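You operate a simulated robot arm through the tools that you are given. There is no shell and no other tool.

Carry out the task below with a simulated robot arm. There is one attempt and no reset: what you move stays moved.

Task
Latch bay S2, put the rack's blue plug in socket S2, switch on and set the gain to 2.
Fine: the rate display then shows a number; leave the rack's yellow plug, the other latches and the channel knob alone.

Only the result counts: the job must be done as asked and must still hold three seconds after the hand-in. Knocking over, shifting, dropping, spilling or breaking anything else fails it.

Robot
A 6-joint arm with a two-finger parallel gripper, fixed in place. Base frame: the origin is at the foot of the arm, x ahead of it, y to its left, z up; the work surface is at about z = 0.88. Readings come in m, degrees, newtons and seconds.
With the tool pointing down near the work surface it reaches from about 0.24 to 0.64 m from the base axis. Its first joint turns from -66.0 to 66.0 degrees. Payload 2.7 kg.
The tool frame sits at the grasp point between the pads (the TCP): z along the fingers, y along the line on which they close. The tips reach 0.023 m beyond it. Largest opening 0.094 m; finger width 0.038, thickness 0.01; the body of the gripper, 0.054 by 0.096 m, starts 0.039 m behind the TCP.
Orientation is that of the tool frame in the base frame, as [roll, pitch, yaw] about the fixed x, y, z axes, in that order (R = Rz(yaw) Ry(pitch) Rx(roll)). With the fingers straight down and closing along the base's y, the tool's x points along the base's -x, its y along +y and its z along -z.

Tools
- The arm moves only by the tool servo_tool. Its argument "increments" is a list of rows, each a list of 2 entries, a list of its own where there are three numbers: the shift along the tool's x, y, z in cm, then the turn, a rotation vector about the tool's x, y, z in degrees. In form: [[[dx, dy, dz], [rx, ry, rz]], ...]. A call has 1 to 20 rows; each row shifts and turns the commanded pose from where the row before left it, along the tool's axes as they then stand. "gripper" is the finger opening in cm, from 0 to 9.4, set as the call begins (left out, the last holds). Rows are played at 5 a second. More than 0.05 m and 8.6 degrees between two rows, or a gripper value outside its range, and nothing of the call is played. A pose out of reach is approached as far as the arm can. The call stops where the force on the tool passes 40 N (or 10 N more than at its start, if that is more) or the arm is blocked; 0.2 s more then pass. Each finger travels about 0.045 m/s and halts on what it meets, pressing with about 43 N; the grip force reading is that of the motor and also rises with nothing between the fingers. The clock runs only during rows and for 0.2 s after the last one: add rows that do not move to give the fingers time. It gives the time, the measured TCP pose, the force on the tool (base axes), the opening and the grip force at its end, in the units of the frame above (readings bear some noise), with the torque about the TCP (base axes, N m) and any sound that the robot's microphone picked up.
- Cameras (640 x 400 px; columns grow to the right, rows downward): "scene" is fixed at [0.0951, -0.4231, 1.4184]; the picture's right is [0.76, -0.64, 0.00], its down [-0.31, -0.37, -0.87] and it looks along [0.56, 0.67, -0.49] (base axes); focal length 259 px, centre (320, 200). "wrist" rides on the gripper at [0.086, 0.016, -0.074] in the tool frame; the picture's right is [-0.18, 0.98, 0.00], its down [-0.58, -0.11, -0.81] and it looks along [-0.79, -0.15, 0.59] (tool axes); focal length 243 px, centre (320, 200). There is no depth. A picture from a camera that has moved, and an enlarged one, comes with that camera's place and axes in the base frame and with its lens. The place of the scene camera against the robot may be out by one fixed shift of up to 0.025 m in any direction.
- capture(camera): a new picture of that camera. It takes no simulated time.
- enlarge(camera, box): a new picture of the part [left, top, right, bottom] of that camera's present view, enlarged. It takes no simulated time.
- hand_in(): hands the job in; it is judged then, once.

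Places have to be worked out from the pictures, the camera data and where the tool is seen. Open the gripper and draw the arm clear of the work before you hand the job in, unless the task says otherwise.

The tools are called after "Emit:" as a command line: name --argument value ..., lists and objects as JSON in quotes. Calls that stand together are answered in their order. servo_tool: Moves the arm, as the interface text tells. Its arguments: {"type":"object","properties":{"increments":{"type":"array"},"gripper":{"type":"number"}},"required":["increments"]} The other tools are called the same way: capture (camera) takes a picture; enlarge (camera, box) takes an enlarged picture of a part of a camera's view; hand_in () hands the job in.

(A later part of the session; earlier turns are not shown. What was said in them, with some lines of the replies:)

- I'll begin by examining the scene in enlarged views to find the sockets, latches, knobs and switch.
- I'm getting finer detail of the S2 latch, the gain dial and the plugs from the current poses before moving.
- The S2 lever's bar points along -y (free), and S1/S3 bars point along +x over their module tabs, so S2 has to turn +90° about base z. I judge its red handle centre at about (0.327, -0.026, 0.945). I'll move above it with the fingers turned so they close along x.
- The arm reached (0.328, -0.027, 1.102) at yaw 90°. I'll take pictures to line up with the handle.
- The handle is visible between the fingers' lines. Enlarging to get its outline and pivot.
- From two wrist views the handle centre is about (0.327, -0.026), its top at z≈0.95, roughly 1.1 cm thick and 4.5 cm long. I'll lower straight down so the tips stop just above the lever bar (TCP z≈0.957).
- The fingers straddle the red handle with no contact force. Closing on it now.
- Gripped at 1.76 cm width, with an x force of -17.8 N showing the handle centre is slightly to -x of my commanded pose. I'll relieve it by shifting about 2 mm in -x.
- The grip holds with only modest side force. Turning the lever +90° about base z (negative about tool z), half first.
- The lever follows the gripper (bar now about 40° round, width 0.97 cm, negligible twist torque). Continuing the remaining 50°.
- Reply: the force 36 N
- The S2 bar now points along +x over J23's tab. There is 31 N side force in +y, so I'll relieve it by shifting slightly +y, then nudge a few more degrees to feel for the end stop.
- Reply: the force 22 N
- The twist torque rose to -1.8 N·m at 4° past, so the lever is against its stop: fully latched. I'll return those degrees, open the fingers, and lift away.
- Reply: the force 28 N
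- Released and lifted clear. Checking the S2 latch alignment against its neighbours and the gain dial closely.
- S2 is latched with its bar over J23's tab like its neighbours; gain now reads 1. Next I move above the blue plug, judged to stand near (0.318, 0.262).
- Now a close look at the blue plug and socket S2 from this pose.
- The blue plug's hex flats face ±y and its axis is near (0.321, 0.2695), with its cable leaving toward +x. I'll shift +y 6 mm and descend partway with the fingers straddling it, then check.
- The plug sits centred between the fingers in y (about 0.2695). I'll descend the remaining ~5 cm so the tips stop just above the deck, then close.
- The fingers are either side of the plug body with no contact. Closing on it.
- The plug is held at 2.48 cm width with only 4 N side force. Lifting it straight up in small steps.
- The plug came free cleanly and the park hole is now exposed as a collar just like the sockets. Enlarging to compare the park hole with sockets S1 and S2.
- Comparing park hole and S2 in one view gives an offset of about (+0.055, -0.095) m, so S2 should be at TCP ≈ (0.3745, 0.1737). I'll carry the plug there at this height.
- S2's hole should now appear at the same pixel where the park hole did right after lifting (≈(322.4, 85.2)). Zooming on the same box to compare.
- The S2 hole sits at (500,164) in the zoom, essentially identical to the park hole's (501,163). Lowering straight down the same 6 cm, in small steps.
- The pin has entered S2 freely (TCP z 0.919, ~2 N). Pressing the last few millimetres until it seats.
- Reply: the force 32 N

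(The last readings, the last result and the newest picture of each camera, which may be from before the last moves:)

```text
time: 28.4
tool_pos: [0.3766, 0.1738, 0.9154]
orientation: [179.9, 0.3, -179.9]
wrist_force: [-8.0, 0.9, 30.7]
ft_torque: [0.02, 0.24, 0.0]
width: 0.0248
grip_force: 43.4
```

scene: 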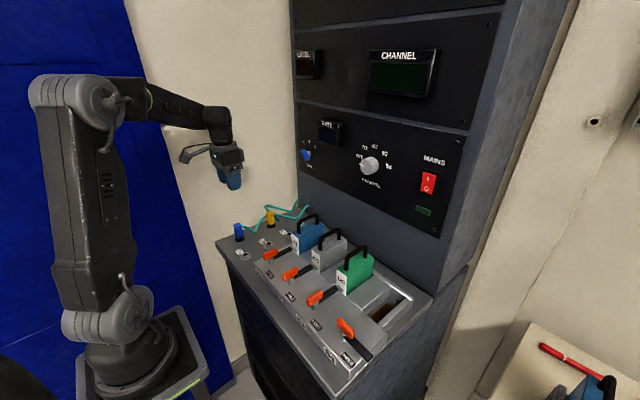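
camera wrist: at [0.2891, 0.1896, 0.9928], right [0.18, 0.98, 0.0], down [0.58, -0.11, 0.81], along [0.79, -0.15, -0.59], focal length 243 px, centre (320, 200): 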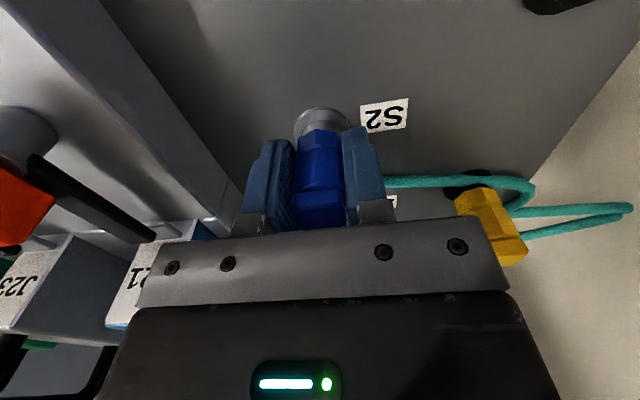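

Upward reaction rose to 31 N at z 0.915, so the plug is bottomed in S2. Opening the fingers and lifting off.

Emit:
servo_tool --increments '[[[0, 0, -0.2], [0, 0, 0]], [[0, 0, 0], [0, 0, 0]], [[0, 0, 0], [0, 0, 0]], [[0, 0, 0], [0, 0, 0]], [[0, 0, 0], [0, 0, 0]]]' --gripper 4

Emit:
capture --camera "wrist"

Emit:
servo_tool --increments '[[[0, 0, -1], [0, 0, 0]], [[0, 0, -2], [0, 0, 0]], [[0, 0, -3], [0, 0, 0]], [[0, 0, -4], [0, 0, 0]], [[0, 0, -4], [0, 0, 0]], [[0, 0, -4], [0, 0, 0]], [[0, 0, 0], [0, 0, 0]]]'

Emit:
capture --camera "wrist"

Emit:
enlarge --camera "scene" --box '[225, 190, 335, 270]'

```text
time: 29.6
tool_pos: [0.3738, 0.1728, 0.9167]
orientation: [-179.9, 0.0, -179.9]
wrist_force: [-0.6, 0.0, 0.2]
ft_torque: [0.01, -0.03, -0.01]
width: 0.04
grip_force: 0.0
```

```text
taken
camera wrist: at [0.2892, 0.1891, 0.9916], right [0.18, 0.98, 0.0], down [0.58, -0.11, 0.81], along [0.79, -0.15, -0.59], focal length 243 px, centre (320, 200)
```

wrist: 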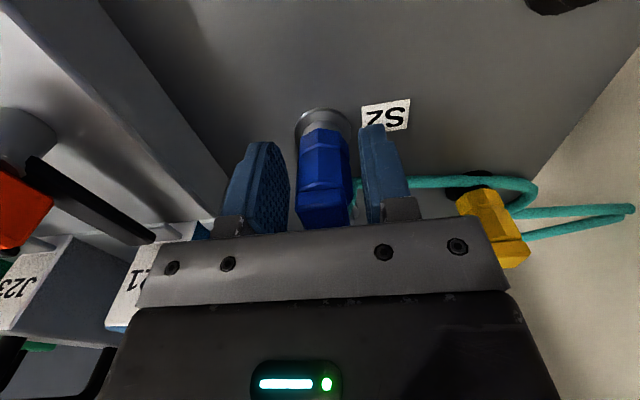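

```text
time: 31.2
tool_pos: [0.3754, 0.1742, 1.0974]
orientation: [179.9, 0.0, -179.9]
wrist_force: [-0.8, 0.1, -0.1]
ft_torque: [0.0, 0.02, 0.08]
width: 0.0398
grip_force: 0.0
```

```text
taken
camera wrist: at [0.2899, 0.189, 1.1715], right [0.18, 0.98, 0.0], down [0.58, -0.11, 0.81], along [0.79, -0.15, -0.59], focal length 243 px, centre (320, 200)
```

wrist: 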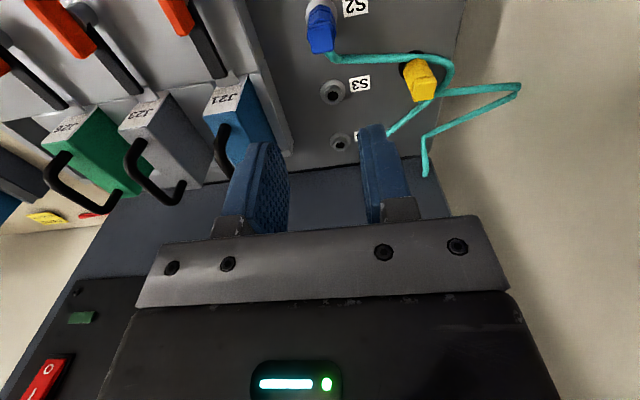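

```text
5.00 times, centred on (280, 230) of scene
camera zoom: at [0.0951, -0.4231, 1.4184], right [0.76, -0.64, 0.0], down [-0.31, -0.37, -0.87], along [0.56, 0.67, -0.49], focal length 1296 px, centre (520, 50)
```

zoom: 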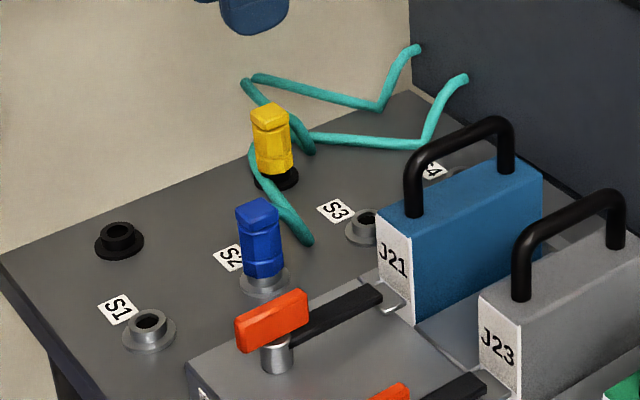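

The blue plug stands in S2. Zooming in to compare its seating with the still-parked yellow plug.

Emit:
enlarge --camera "scene" --box '[262, 205, 302, 255]'

Emit:
enlarge --camera "wrist" --box '[280, 0, 460, 110]'

Emit:
enlarge --camera "scene" --box '[290, 100, 470, 240]'

```text
8.00 times, centred on (282, 230) of scene
camera zoom: at [0.0951, -0.4231, 1.4184], right [0.76, -0.64, 0.0], down [-0.31, -0.37, -0.87], along [0.56, 0.67, -0.49], focal length 2073 px, centre (624, -40)
```

zoom: 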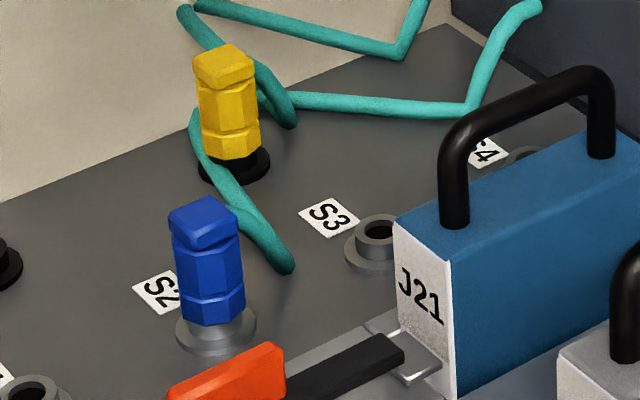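

```text
3.56 times, centred on (370, 55) of wrist
camera zoom: at [0.2899, 0.189, 1.1715], right [0.18, 0.98, 0.0], down [0.58, -0.11, 0.81], along [0.79, -0.15, -0.59], focal length 863 px, centre (142, 716)
```

zoom: 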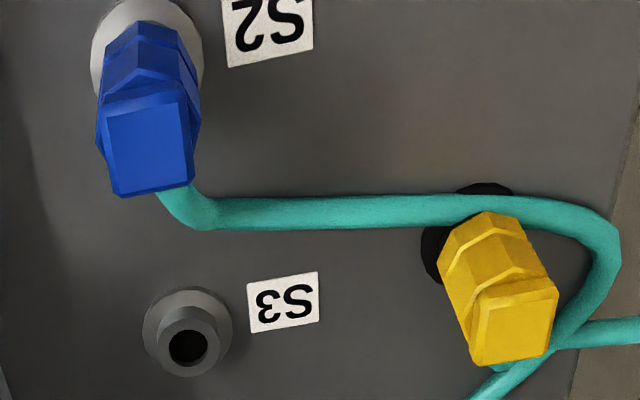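

```text
2.86 times, centred on (380, 170) of scene
camera zoom: at [0.0951, -0.4231, 1.4184], right [0.76, -0.64, 0.0], down [-0.31, -0.37, -0.87], along [0.56, 0.67, -0.49], focal length 740 px, centre (149, 286)
```

zoom: 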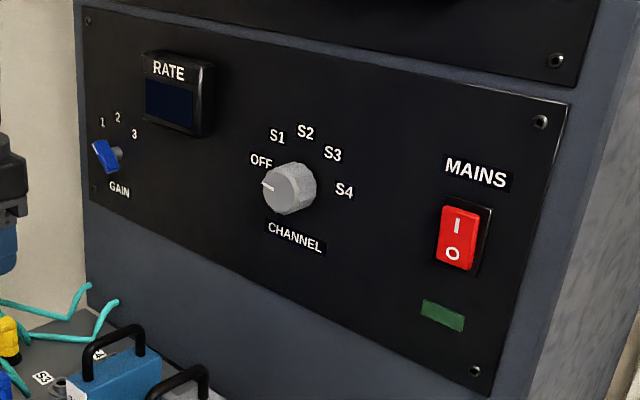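

I'd like to be sure it is fully down; zooming more tightly on the plug bases for comparison.

Emit:
enlarge --camera "scene" --box '[280, 227, 300, 252]'

Emit:
enlarge --camera "scene" --box '[260, 207, 284, 237]'

```text
16.00 times, centred on (290, 240) of scene
camera zoom: at [0.0951, -0.4231, 1.4184], right [0.76, -0.64, 0.0], down [-0.31, -0.37, -0.87], along [0.56, 0.67, -0.49], focal length 4146 px, centre (800, -432)
```

zoom: 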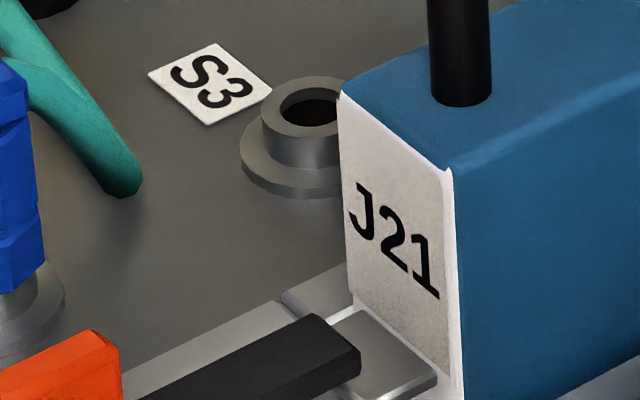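

```text
13.33 times, centred on (272, 222) of scene
camera zoom: at [0.0951, -0.4231, 1.4184], right [0.76, -0.64, 0.0], down [-0.31, -0.37, -0.87], along [0.56, 0.67, -0.49], focal length 3455 px, centre (960, -93)
```

zoom: 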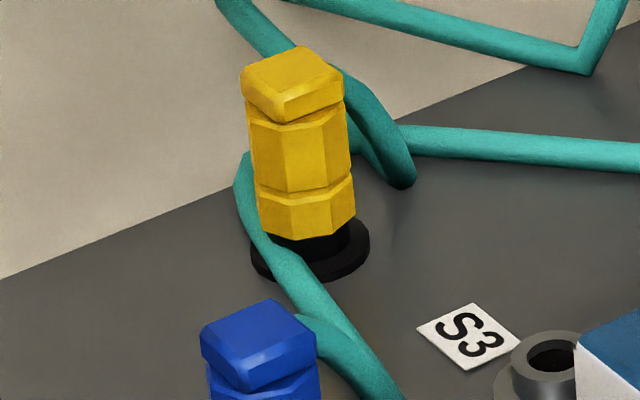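

The blue plug base is near (269, 247) in the scene picture; zooming there.

Emit:
enlarge --camera "scene" --box '[257, 227, 281, 257]'

```text
13.33 times, centred on (269, 242) of scene
camera zoom: at [0.0951, -0.4231, 1.4184], right [0.76, -0.64, 0.0], down [-0.31, -0.37, -0.87], along [0.56, 0.67, -0.49], focal length 3455 px, centre (1000, -360)
```

zoom: 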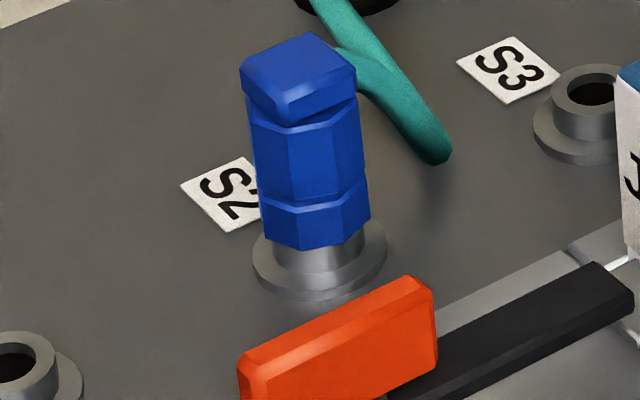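

Both plugs show the same hex-to-flange spacing, so blue is fully seated in S2. Next is the MAINS rocker (about x 0.60, y -0.19, z 1.17): I'll rise, move in front of the panel and pitch the tool to point along +x, with fingers closed.

Emit:
servo_tool --increments '[[[0, 0, -3.8], [0, 0, 0]], [[0, 0, -3.8], [0, 0, 0]], [[0, 0, -3.8], [0, 0, 0]], [[0, 0, -3.8], [0, 0, 0]], [[-1.5, -4.4, 0], [0, 0, 0]], [[-1.5, -4.4, 0], [0, 0, 0]], [[-1.5, -4.4, 0], [0, 0, 0]], [[-1.5, -4.4, 0], [0, 0, 0]], [[-1.5, -4.4, 0], [0, 0, 0]], [[0, 0, 0], [0, 0, 0]]]' --gripper 0

Emit:
servo_tool --increments '[[[0, 0, 0], [0, -8.182, 0]], [[0, 0, 0], [0, -8.182, 0]], [[0, 0, 0], [0, -8.182, 0]], [[0, 0, 0], [0, -8.182, 0]], [[0, 0, 0], [0, -8.182, 0]], [[0, 0, 0], [0, -8.182, 0]], [[0, 0, 0], [0, -8.182, 0]], [[0, 0, 0], [0, -8.182, 0]], [[0, 0, 0], [0, -8.182, 0]], [[0, 0, 0], [0, -8.182, 0]], [[0, 0, 0], [0, -8.182, 0]], [[0, 0, 0], [0, 0, 0]]]'

Emit:
capture --camera "wrist"

Emit:
capture --camera "scene"

```text
time: 33.4
tool_pos: [0.451, -0.0476, 1.2475]
orientation: [180.0, 0.0, -179.9]
wrist_force: [0.7, 0.5, 0.2]
ft_torque: [-0.01, -0.02, -0.03]
width: 0.0
grip_force: 42.1
```

```text
time: 36.0
tool_pos: [0.4495, -0.0461, 1.2485]
orientation: [10.0, 89.8, 10.0]
wrist_force: [0.6, -0.5, 0.0]
ft_torque: [-0.01, 0.03, 0.01]
width: 0.0001
grip_force: 42.9
```

```text
taken
camera wrist: at [0.3764, -0.0311, 1.162], right [0.0, 0.98, 0.18], down [-0.81, -0.11, 0.58], along [0.59, -0.15, 0.79], focal length 243 px, centre (320, 200)
```

wrist: 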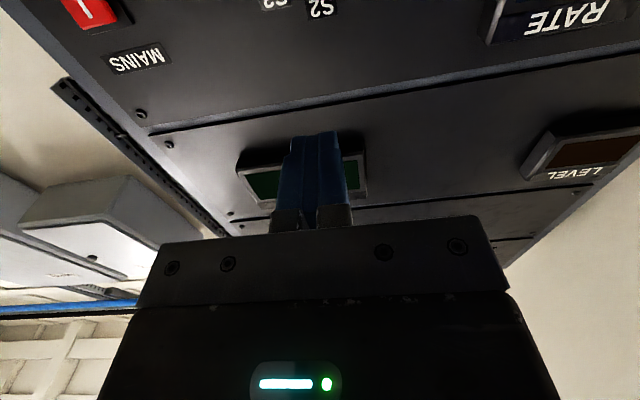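

```text
taken
```

scene: 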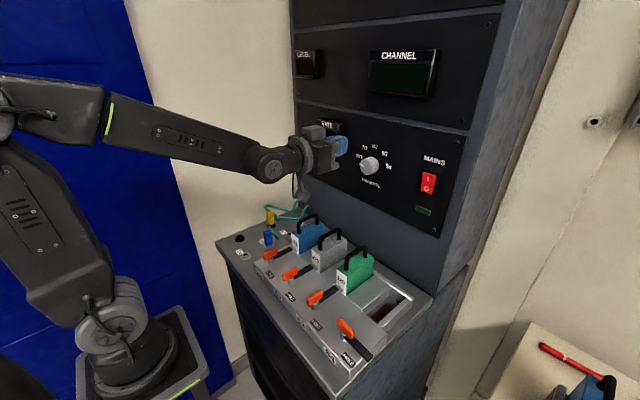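

The tool points at the panel now. I'll shift to y ≈ -0.19, z ≈ 1.19 and roll +90° so the closed fingertips form a wide, flat pusher, then look at the rocker.

Emit:
servo_tool --increments '[[[1.5, -3.6, 0], [0, 0, 0]], [[1.5, -3.6, 0], [0, 0, 0]], [[1.5, -3.6, 0], [0, 0, 0]], [[1.3, -3.6, 0], [0, 0, 0]], [[0, 0, 0], [0, 0, 8.182]], [[0, 0, 0], [0, 0, 8.182]], [[0, 0, 0], [0, 0, 8.182]], [[0, 0, 0], [0, 0, 8.182]], [[0, 0, 0], [0, 0, 8.182]], [[0, 0, 0], [0, 0, 8.182]], [[0, 0, 0], [0, 0, 8.182]], [[0, 0, 0], [0, 0, 8.182]], [[0, 0, 0], [0, 0, 8.182]], [[0, 0, 0], [0, 0, 8.182]], [[0, 0, 0], [0, 0, 8.182]], [[0, 0, 0], [0, 0, 0]]]'

Emit:
capture --camera "wrist"

Emit:
capture --camera "scene"

```text
time: 39.4
tool_pos: [0.4502, -0.1913, 1.191]
orientation: [90.0, 0.0, 90.1]
wrist_force: [-1.1, 0.7, -0.2]
ft_torque: [0.0, -0.02, -0.02]
width: 0.0
grip_force: 42.2
```

```text
taken
camera wrist: at [0.3764, -0.1046, 1.2072], right [0.0, -0.19, 0.98], down [-0.81, -0.58, -0.11], along [0.59, -0.79, -0.15], focal length 243 px, centre (320, 200)
```

wrist: 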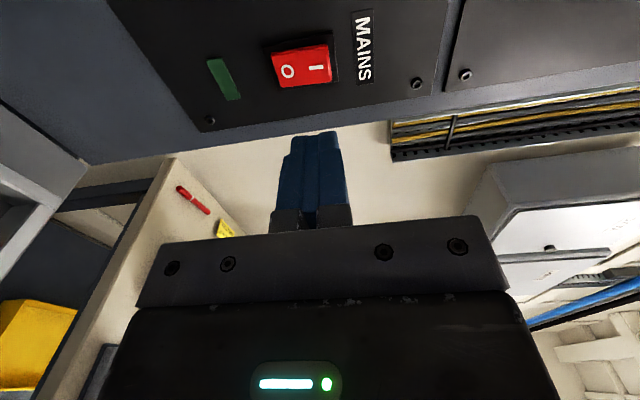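

```text
taken
```

scene: 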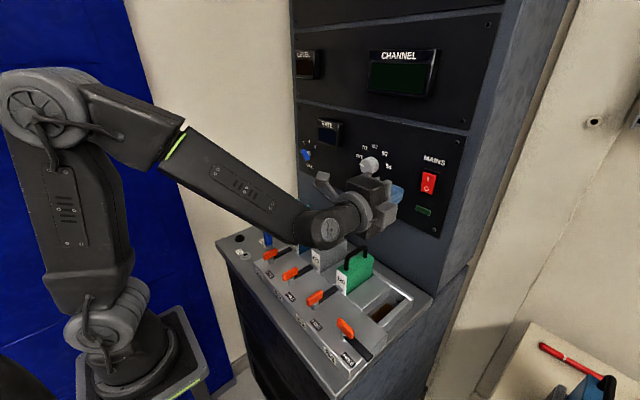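

The rocker's "I" half appears near (y -0.20, z 1.187), its surface around x 0.58. I'll shift slightly and advance to leave the tips about 3 cm short, then re-measure.

Emit:
servo_tool --increments '[[[-1.0, -0.3, 2.5], [0, 0, 0]], [[0, 0, 2.5], [0, 0, 0]], [[0, 0, 2.0], [0, 0, 0]], [[0, 0, 0], [0, 0, 0]]]'

Emit:
capture --camera "wrist"

Emit:
enlarge --camera "scene" --box '[370, 140, 470, 230]'

```text
time: 40.4
tool_pos: [0.5207, -0.201, 1.1891]
orientation: [90.0, 0.0, 90.0]
wrist_force: [0.1, -1.2, -0.6]
ft_torque: [-0.01, 0.0, -0.02]
width: 0.0001
grip_force: 42.8
```

```text
taken
camera wrist: at [0.4466, -0.1146, 1.2048], right [0.0, -0.18, 0.98], down [-0.81, -0.58, -0.11], along [0.59, -0.79, -0.15], focal length 243 px, centre (320, 200)
```

wrist: 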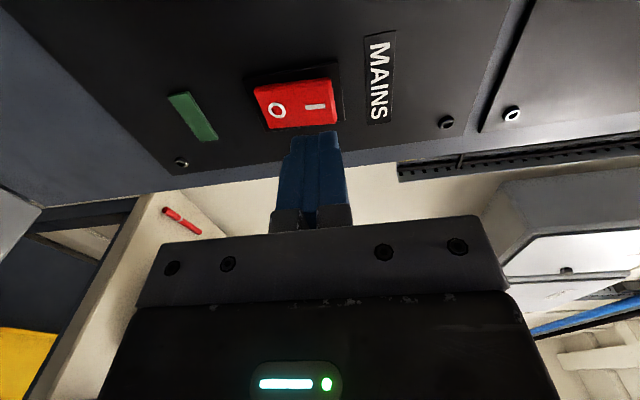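

```text
4.44 times, centred on (420, 185) of scene
camera zoom: at [0.0951, -0.4231, 1.4184], right [0.76, -0.64, 0.0], down [-0.31, -0.37, -0.87], along [0.56, 0.67, -0.49], focal length 1152 px, centre (-124, 267)
```

zoom: 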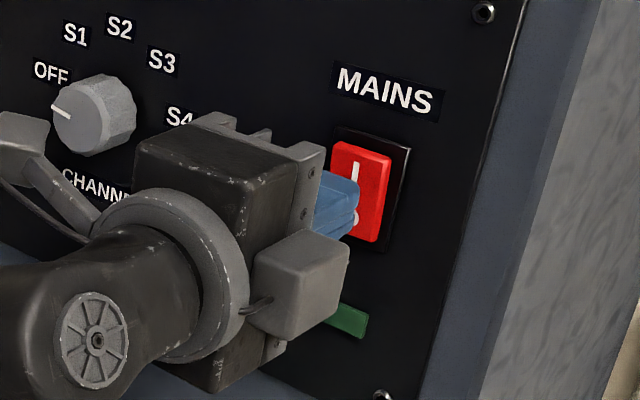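

Two wrist views place the "I" at about (0.586, -0.203, 1.186); the tips are now at x≈0.544. Advancing gently to press the upper half, watching force and sound.

Emit:
servo_tool --increments '[[[-0.2, 0, 1.0], [0, 0, 0]], [[0, 0, 1.0], [0, 0, 0]], [[0, 0, 0.7], [0, 0, 0]], [[0, 0, 0.4], [0, 0, 0]], [[0, 0, 0.3], [0, 0, 0]], [[0, 0, 0.3], [0, 0, 0]], [[0, 0, 0.3], [0, 0, 0]], [[0, 0, 0.3], [0, 0, 0]]]'

Emit:
capture --camera "wrist"

Emit:
enlarge --camera "scene" --box '[370, 140, 470, 230]'

```text
time: 41.8
tool_pos: [0.555, -0.2018, 1.1879]
orientation: [89.9, 0.1, 90.0]
wrist_force: [-25.8, 6.0, 1.9]
ft_torque: [0.05, 0.16, 0.28]
width: 0.0
grip_force: 42.7
stopped in row 7: the force on the tool passed its limit at 47 N (the readings are from after the stop); the commanded pose is now the measured one
```

```text
taken
camera wrist: at [0.4803, -0.1164, 1.2048], right [0.0, -0.18, 0.98], down [-0.81, -0.58, -0.11], along [0.59, -0.79, -0.15], focal length 243 px, centre (320, 200)
```

wrist: 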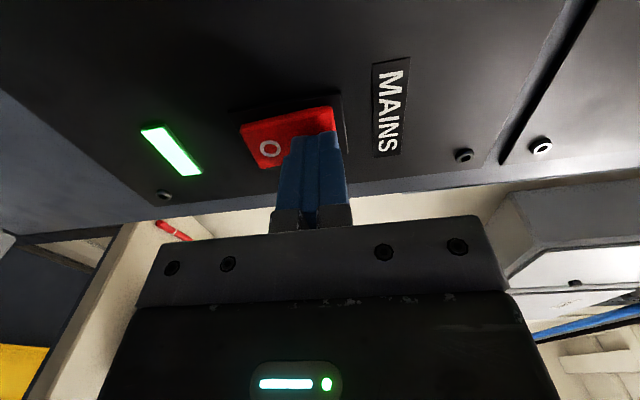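

```text
4.44 times, centred on (420, 185) of scene
camera zoom: at [0.0941, -0.4229, 1.4185], right [0.76, -0.64, 0.0], down [-0.31, -0.37, -0.87], along [0.56, 0.67, -0.49], focal length 1152 px, centre (-124, 267)
```

zoom: 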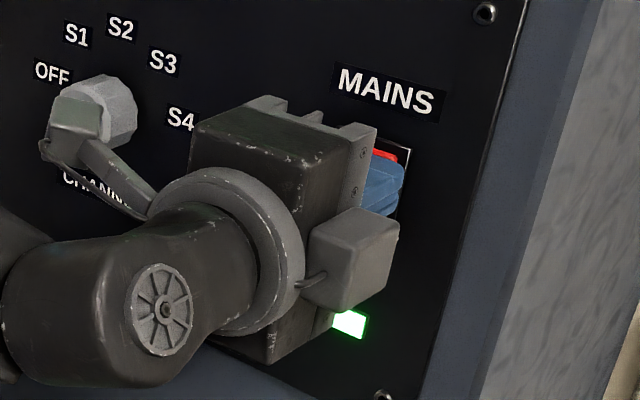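

The green lamp is lit, so mains is on. Backing straight off and checking.

Emit:
servo_tool --increments '[[[0, 0, -1], [0, 0, 0]], [[0, 0, -3], [0, 0, 0]], [[0, 0, -4], [0, 0, 0]], [[0, 0, -2.5], [0, 0, 0]], [[0, 0, 0], [0, 0, 0]]]'

Emit:
capture --camera "wrist"

Emit:
enlarge --camera "scene" --box '[290, 100, 470, 240]'

```text
time: 43.0
tool_pos: [0.4503, -0.2025, 1.1877]
orientation: [89.9, 0.1, 90.0]
wrist_force: [-0.6, -0.3, -0.5]
ft_torque: [0.0, 0.03, -0.03]
width: 0.0
grip_force: 43.0
```

```text
taken
camera wrist: at [0.3769, -0.1175, 1.2045], right [0.0, -0.18, 0.98], down [-0.81, -0.58, -0.11], along [0.59, -0.79, -0.15], focal length 243 px, centre (320, 200)
```

wrist: 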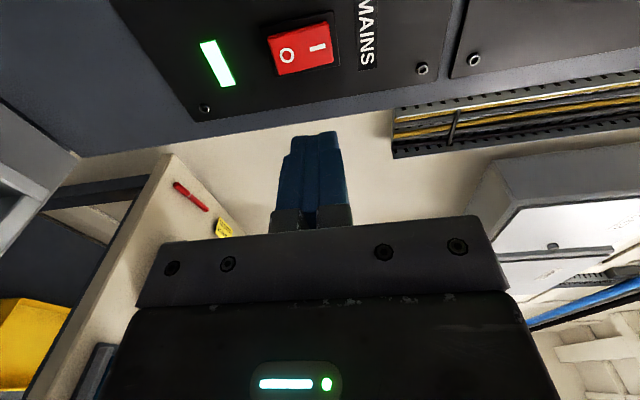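

```text
2.86 times, centred on (380, 170) of scene
camera zoom: at [0.0951, -0.4231, 1.4184], right [0.76, -0.64, 0.0], down [-0.31, -0.37, -0.87], along [0.56, 0.67, -0.49], focal length 740 px, centre (149, 286)
```

zoom: 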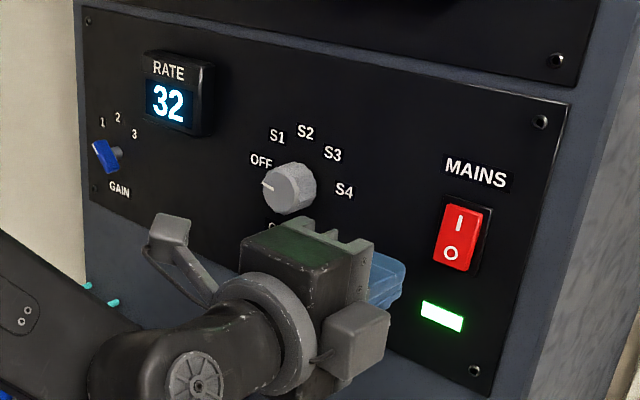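

Mains is on and the RATE display reads 32. Now the gain knob: the dial centre works out at about (y 0.234, z 1.129), with 1/2/3 at 45° left, straight up and 45° right, and the pointer currently on 1. I'll move in front of it and roll the tool so the fingers close across the pointer bar.

Emit:
servo_tool --increments '[[[4.36, -0.58, 0], [0, 0, 0]], [[4.36, -0.58, 0], [0, 0, 0]], [[4.36, -0.58, 0], [0, 0, 0]], [[4.36, -0.58, 0], [0, 0, 0]], [[4.36, -0.58, 0], [0, 0, 0]], [[4.36, -0.58, 0], [0, 0, 0]], [[4.36, -0.58, 0], [0, 0, 0]], [[4.36, -0.58, 0], [0, 0, 0]], [[4.36, -0.58, 0], [0, 0, 0]], [[4.36, -0.58, 0], [0, 0, 0]], [[0, 0, 0], [0, 0, 0]]]'

Emit:
servo_tool --increments '[[[0, 0, 0], [0, 0, -8.4375]], [[0, 0, 0], [0, 0, -8.4375]], [[0, 0, 0], [0, 0, -8.4375]], [[0, 0, 0], [0, 0, -8.4375]], [[0, 0, 0], [0, 0, -8.4375]], [[0, 0, 0], [0, 0, -8.4375]], [[0, 0, 0], [0, 0, -8.4375]], [[0, 0, 0], [0, 0, -8.4375]], [[0, 0, 0], [0, 0, -8.4375]], [[0, 0, 0], [0, 0, -8.4375]], [[0, 0, 0], [0, 0, -8.4375]], [[0, 0, 0], [0, 0, -8.4375]], [[0, 0, 0], [0, 0, -8.4375]], [[0, 0, 0], [0, 0, -8.4375]], [[0, 0, 0], [0, 0, -8.4375]], [[0, 0, 0], [0, 0, -8.4375]], [[0, 0, 0], [0, 0, 0]]]' --gripper 4.5

Emit:
capture --camera "wrist"

Emit:
capture --camera "scene"

```text
time: 45.4
tool_pos: [0.4505, 0.2329, 1.1305]
orientation: [90.0, 0.0, 90.0]
wrist_force: [-0.4, -0.2, 0.1]
ft_torque: [0.05, -0.02, -0.01]
width: 0.0002
grip_force: 43.0
```

```text
time: 49.0
tool_pos: [0.4504, 0.2333, 1.1299]
orientation: [-90.0, 44.8, -90.0]
wrist_force: [-0.5, 0.3, -0.5]
ft_torque: [0.02, 0.03, 0.0]
width: 0.0453
grip_force: 0.0
```

```text
taken
camera wrist: at [0.3769, 0.1831, 1.0578], right [0.0, 0.82, -0.57], down [-0.81, 0.33, 0.49], along [0.59, 0.46, 0.66], focal length 243 px, centre (320, 200)
```

wrist: 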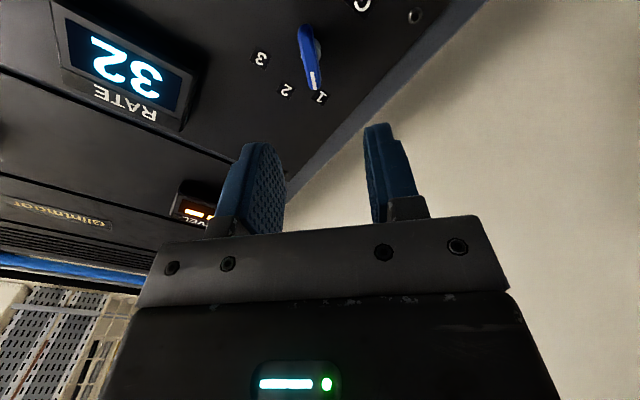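

```text
taken
```

scene: 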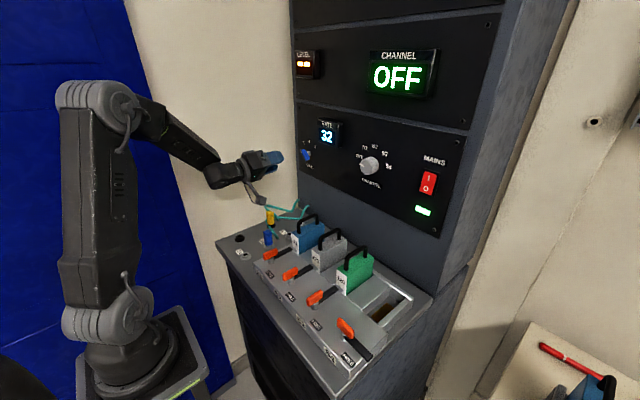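

The pointer bar hangs between the finger lines. Zooming to measure its axis, thickness and height.

Emit:
enlarge --camera "wrist" --box '[240, 0, 400, 110]'

Emit:
enlarge --camera "scene" --box '[285, 125, 335, 175]'

```text
3.64 times, centred on (320, 55) of wrist
camera zoom: at [0.3769, 0.1831, 1.0578], right [0.0, 0.82, -0.57], down [-0.81, 0.33, 0.49], along [0.59, 0.46, 0.66], focal length 882 px, centre (320, 727)
```

zoom: 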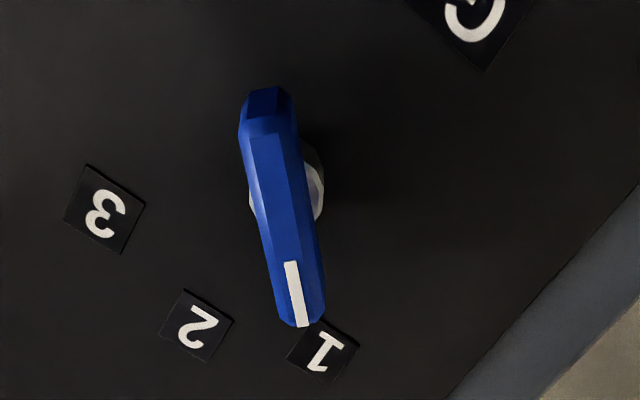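

```text
8.00 times, centred on (310, 150) of scene
camera zoom: at [0.0951, -0.4231, 1.4184], right [0.76, -0.64, 0.0], down [-0.31, -0.37, -0.87], along [0.56, 0.67, -0.49], focal length 2073 px, centre (400, 600)
```

zoom: 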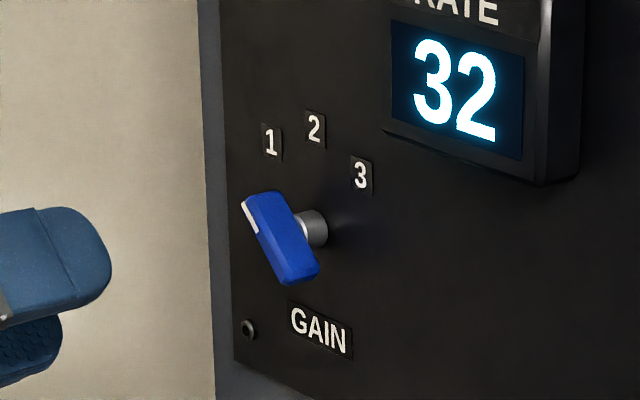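

Triangulating labels from two views puts the panel at x≈0.587 and the knob axis at (y 0.2252, z 1.1312), bar front at x≈0.559. I'll correct laterally by ~8 mm and advance most of the way, then check.

Emit:
servo_tool --increments '[[[0.47, -0.66, 0], [0, 0, 0]], [[0, 0, 2.5], [0, 0, 0]], [[0, 0, 2.5], [0, 0, 0]], [[0, 0, 2], [0, 0, 0]], [[0, 0, 0], [0, 0, 0]]]' --gripper 4.5

Emit:
capture --camera "wrist"

Emit:
enlarge --camera "scene" --box '[265, 105, 365, 185]'

```text
time: 50.2
tool_pos: [0.52, 0.2264, 1.1298]
orientation: [-90.1, 44.9, -90.0]
wrist_force: [-0.1, -0.4, -0.5]
ft_torque: [-0.01, 0.03, 0.0]
width: 0.045
grip_force: 0.1
```

```text
taken
camera wrist: at [0.4471, 0.1757, 1.0589], right [0.0, 0.82, -0.57], down [-0.81, 0.33, 0.49], along [0.59, 0.46, 0.66], focal length 243 px, centre (320, 200)
```

wrist: 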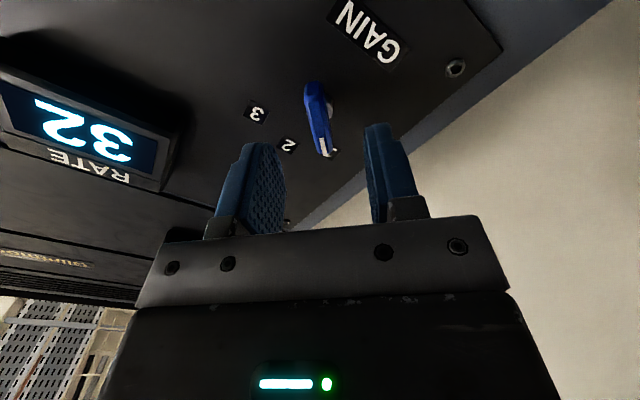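

```text
5.00 times, centred on (315, 145) of scene
camera zoom: at [0.0951, -0.4231, 1.4184], right [0.76, -0.64, 0.0], down [-0.31, -0.37, -0.87], along [0.56, 0.67, -0.49], focal length 1296 px, centre (345, 475)
```

zoom: 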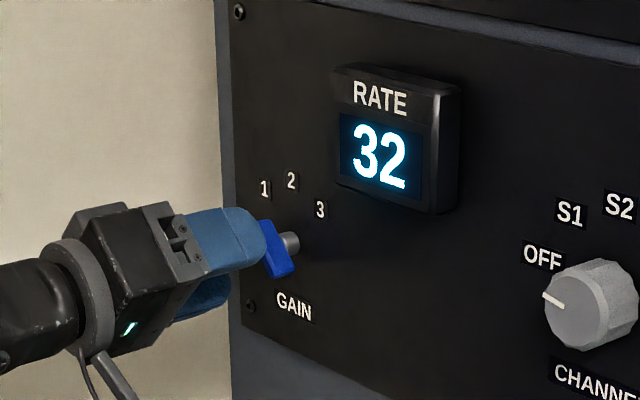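

The knob lies between the fingers as predicted. One zoom to confirm centring before closing the last 3 cm.

Emit:
enlarge --camera "wrist" --box '[230, 70, 430, 195]'

```text
3.20 times, centred on (330, 132) of wrist
camera zoom: at [0.4471, 0.1757, 1.0589], right [0.0, 0.82, -0.57], down [-0.81, 0.33, 0.49], along [0.59, 0.46, 0.66], focal length 776 px, centre (288, 416)
```

zoom: 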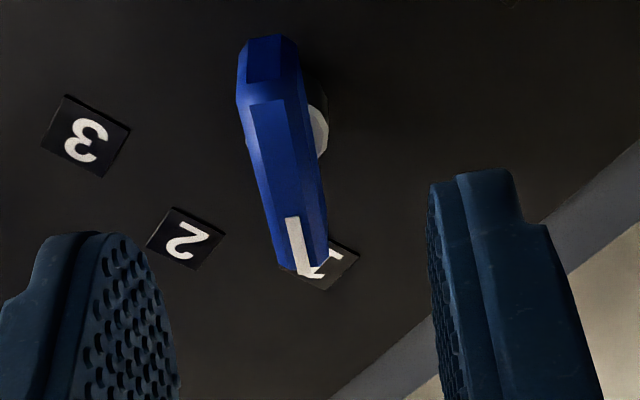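

The bar face is centred (u≈0) between the pads. Advancing 3 cm so the pads flank the bar while keeping ~1.4 cm from the panel.

Emit:
servo_tool --increments '[[[0, 0, 1.2], [0, 0, 0]], [[0, 0, 1.0], [0, 0, 0]], [[0, 0, 0.5], [0, 0, 0]], [[0, 0, 0.3], [0, 0, 0]], [[0, 0, 0], [0, 0, 0]]]' --gripper 4.5

Emit:
enlarge --camera "wrist" --box '[200, 70, 440, 235]'

Emit:
enlarge --camera "scene" --box '[265, 105, 365, 185]'

```text
time: 51.4
tool_pos: [0.5513, 0.2265, 1.132]
orientation: [-90.1, 45.0, -90.0]
wrist_force: [0.0, -0.2, 0.0]
ft_torque: [0.03, -0.02, 0.0]
width: 0.045
grip_force: 0.2
```

```text
2.42 times, centred on (320, 152) of wrist
camera zoom: at [0.4769, 0.1754, 1.0589], right [0.0, 0.83, -0.56], down [-0.81, 0.33, 0.49], along [0.59, 0.46, 0.66], focal length 588 px, centre (320, 315)
```

zoom: 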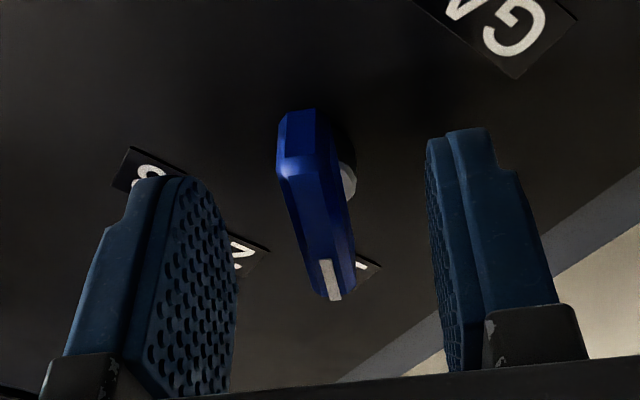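

```text
5.00 times, centred on (315, 145) of scene
camera zoom: at [0.0951, -0.4231, 1.4184], right [0.76, -0.64, 0.0], down [-0.31, -0.37, -0.87], along [0.56, 0.67, -0.49], focal length 1296 px, centre (345, 475)
```

zoom: 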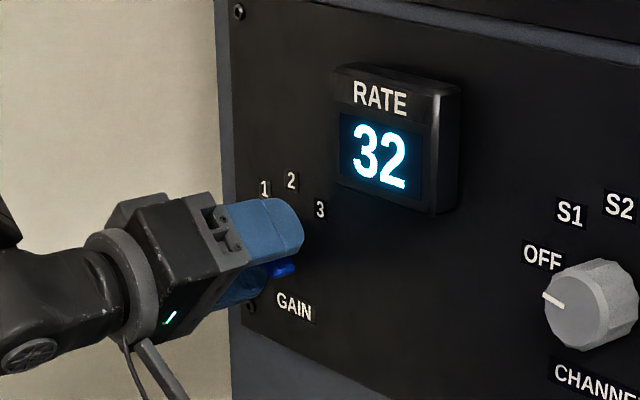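

Well placed with no contact. Closing on the knob bar.

Emit:
servo_tool --increments '[[[0, 0, 0], [0, 0, 0]], [[0, 0, 0], [0, 0, 0]], [[0, 0, 0], [0, 0, 0]], [[0, 0, 0], [0, 0, 0]], [[0, 0, 0], [0, 0, 0]]]' --gripper 0.5

Emit:
capture --camera "wrist"

```text
time: 52.6
tool_pos: [0.5491, 0.2264, 1.1311]
orientation: [-90.0, 44.9, -90.0]
wrist_force: [1.5, 2.4, -1.1]
ft_torque: [0.03, -0.08, 0.0]
width: 0.0097
grip_force: 45.4
```

```text
taken
camera wrist: at [0.4768, 0.1756, 1.0588], right [0.0, 0.83, -0.56], down [-0.81, 0.33, 0.49], along [0.59, 0.46, 0.66], focal length 243 px, centre (320, 200)
```

wrist: 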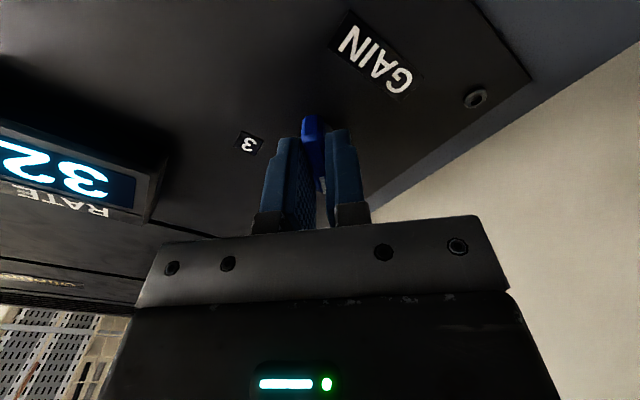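

Gripped squarely (0.97 cm, only ~3 N side force). Turning clockwise 45° (positive about tool z) from 1 to 2 in 5° steps.

Emit:
servo_tool --increments '[[[0, 0, 0], [0, 0, 5]], [[0, 0, 0], [0, 0, 5]], [[0, 0, 0], [0, 0, 5]], [[0, 0, 0], [0, 0, 5]], [[0, 0, 0], [0, 0, 5]], [[0, 0, 0], [0, 0, 5]], [[0, 0, 0], [0, 0, 5]], [[0, 0, 0], [0, 0, 5]], [[0, 0, 0], [0, 0, 5]], [[0, 0, 0], [0, 0, 0]]]'

Emit:
capture --camera "wrist"

Emit:
enlarge --camera "scene" --box '[265, 105, 365, 185]'

```text
time: 54.8
tool_pos: [0.5497, 0.2258, 1.131]
orientation: [89.4, 89.9, 89.4]
wrist_force: [5.5, -2.0, 3.2]
ft_torque: [0.01, 0.88, 0.0]
width: 0.0098
grip_force: 44.8
```

```text
taken
camera wrist: at [0.4768, 0.2409, 1.0452], right [0.0, 0.98, 0.19], down [-0.81, -0.11, 0.58], along [0.59, -0.15, 0.79], focal length 243 px, centre (320, 200)
```

wrist: 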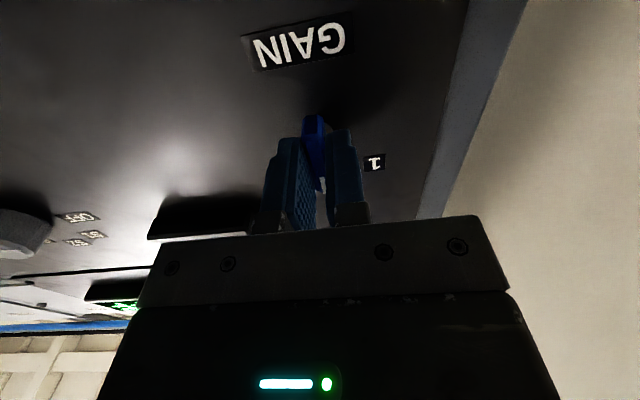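

```text
5.00 times, centred on (315, 145) of scene
camera zoom: at [0.0952, -0.4233, 1.4183], right [0.76, -0.64, 0.0], down [-0.31, -0.37, -0.87], along [0.56, 0.67, -0.49], focal length 1296 px, centre (345, 475)
```

zoom: 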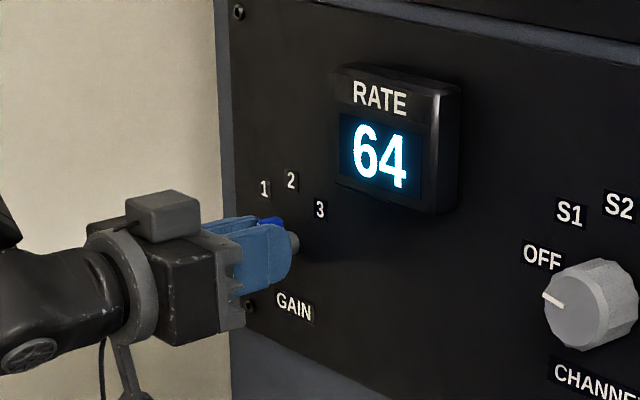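

The rate doubled from 32 to 64, so gain is at 2 and there's no residual twist. Opening the fingers and backing straight off.

Emit:
servo_tool --increments '[[[0, 0, 0], [0, 0, 0]], [[0, 0, 0], [0, 0, 0]], [[0, 0, 0], [0, 0, 0]], [[0, 0, 0], [0, 0, 0]]]' --gripper 4

Emit:
servo_tool --increments '[[[0, 0, -1], [0, 0, 0]], [[0, 0, -2], [0, 0, 0]], [[0, 0, -3], [0, 0, 0]], [[0, 0, -4], [0, 0, 0]], [[0, 0, -2], [0, 0, 0]], [[0, 0, 0], [0, 0, 0]]]'

Emit:
capture --camera "wrist"

Emit:
enlarge --camera "scene" --box '[265, 105, 365, 185]'

```text
time: 55.8
tool_pos: [0.551, 0.2248, 1.1317]
orientation: [-18.2, 89.9, -18.2]
wrist_force: [-0.2, 0.5, -0.2]
ft_torque: [-0.04, -0.05, 0.07]
width: 0.0398
grip_force: 0.0
```

```text
time: 57.2
tool_pos: [0.4298, 0.224, 1.1309]
orientation: [-20.1, 89.9, -20.1]
wrist_force: [0.2, 0.7, -0.3]
ft_torque: [0.01, 0.01, 0.04]
width: 0.0402
grip_force: 0.0
```

```text
taken
camera wrist: at [0.3563, 0.2407, 1.0449], right [0.0, 0.98, 0.18], down [-0.81, -0.11, 0.58], along [0.59, -0.15, 0.79], focal length 243 px, centre (320, 200)
```

wrist: 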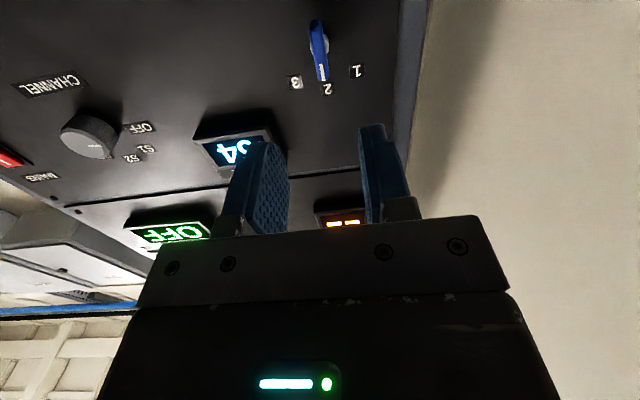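

```text
5.00 times, centred on (315, 145) of scene
camera zoom: at [0.0951, -0.4231, 1.4184], right [0.76, -0.64, 0.0], down [-0.31, -0.37, -0.87], along [0.56, 0.67, -0.49], focal length 1296 px, centre (345, 475)
```

zoom: 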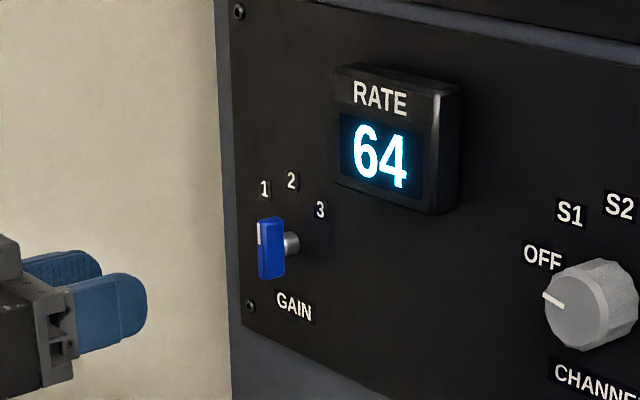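

The pointer stands vertically at 2 and RATE holds 64. Raising the arm clear and returning the tool to pointing down, away from the work.

Emit:
servo_tool --increments '[[[0, 0, -3], [0, 0, 0]], [[-4, 0, 0], [0, 0, 0]], [[-4, 0, 0], [0, 0, 0]], [[-4, 0, 0], [0, 0, 0]], [[-4, 0, 0], [0, 0, 0]], [[0, 0, 0], [0, 8.182, 0]], [[0, 0, 0], [0, 8.182, 0]], [[0, 0, 0], [0, 8.182, 0]], [[0, 0, 0], [0, 8.182, 0]], [[0, 0, 0], [0, 8.182, 0]], [[0, 0, 0], [0, 8.182, 0]], [[0, 0, 0], [0, 8.182, 0]], [[0, 0, 0], [0, 8.182, 0]], [[0, 0, 0], [0, 8.182, 0]], [[0, 0, 0], [0, 8.182, 0]], [[0, 0, 0], [0, 8.182, 0]], [[0, 0, 0], [0, 0, 0]]]' --gripper 6

Emit:
capture --camera "scene"

Emit:
capture --camera "wrist"

Emit:
enlarge --camera "scene" --box '[210, 190, 450, 380]'

Emit:
enlarge --camera "scene" --box '[290, 100, 470, 240]'

```text
time: 60.8
tool_pos: [0.3845, 0.2717, 1.2935]
orientation: [-167.8, 8.2, 178.4]
wrist_force: [-0.5, 0.1, 0.2]
ft_torque: [0.01, -0.03, -0.01]
width: 0.0599
grip_force: 0.0
out of reach, approached as far as the arm can: row 13, 14, 15, 16
```

```text
taken
```

scene: 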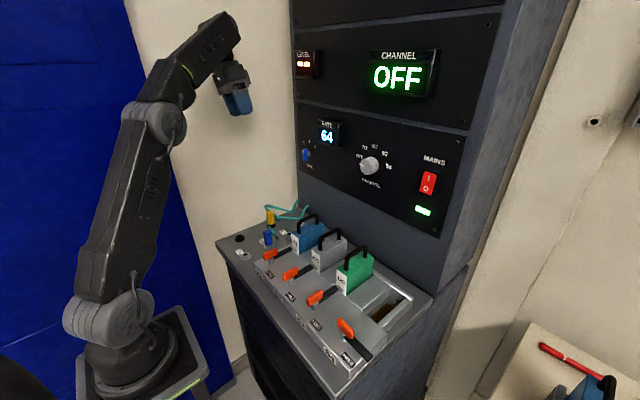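

```text
taken
camera wrist: at [0.2912, 0.304, 1.3505], right [0.24, 0.95, -0.18], down [0.46, 0.05, 0.89], along [0.85, -0.29, -0.43], focal length 243 px, centre (320, 200)
```

wrist: 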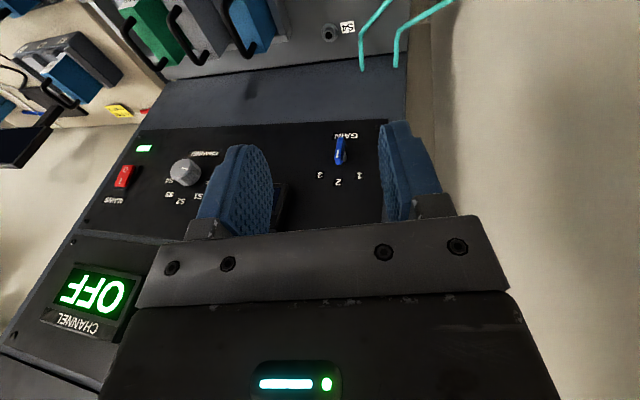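

```text
2.11 times, centred on (330, 285) of scene
camera zoom: at [0.0951, -0.4231, 1.4184], right [0.76, -0.64, 0.0], down [-0.31, -0.37, -0.87], along [0.56, 0.67, -0.49], focal length 546 px, centre (299, 21)
```

zoom: 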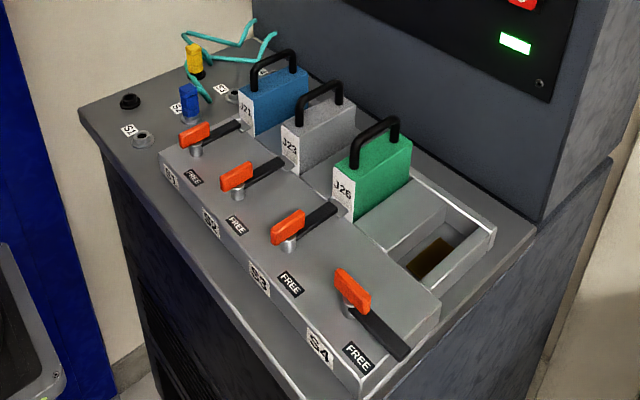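

```text
2.86 times, centred on (380, 170) of scene
camera zoom: at [0.0951, -0.4231, 1.4184], right [0.76, -0.64, 0.0], down [-0.31, -0.37, -0.87], along [0.56, 0.67, -0.49], focal length 740 px, centre (149, 286)
```

zoom: 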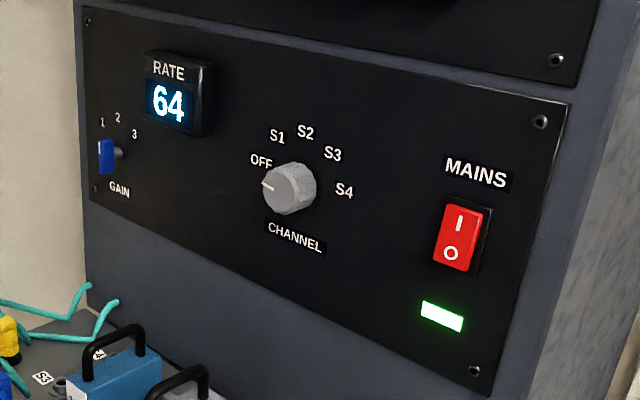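

S2's latch is over J23's tab, the blue plug stands in S2, and mains is lit. Gain is at 2, RATE shows 64, and the channel knob, yellow plug and other latches are unchanged. The arm is clear with the gripper open, so I'm handing in.

Emit:
hand_in

```text
The job is handed in.
```

I finished the job and handed it in. The result of the judging hasn't come back to me.

- **Latch:** bay S2's lever is turned to its end stop, with the bar over J23's tab like the other latched bays.
- **Plug:** the rack's blue plug is fully seated in socket S2. Its spacing to the socket matches that of the parked yellow plug.
- **Power:** the mains switch is on and its green lamp is lit.
- **Gain:** the knob points straight at 2. The rate display went from 32 to 64 when I turned it from 1 to 2, and still read 64 in the last picture.

I left the yellow plug, the other latches and the channel knob (still at OFF) alone. The blue plug's cable now runs close beside the yellow plug, but the yellow plug has not visibly moved.

Before handing in, I opened the gripper and moved the arm up and away from the rack. It stopped slightly tilted at the edge of its reach instead of pointing straight down, which does not affect the work.
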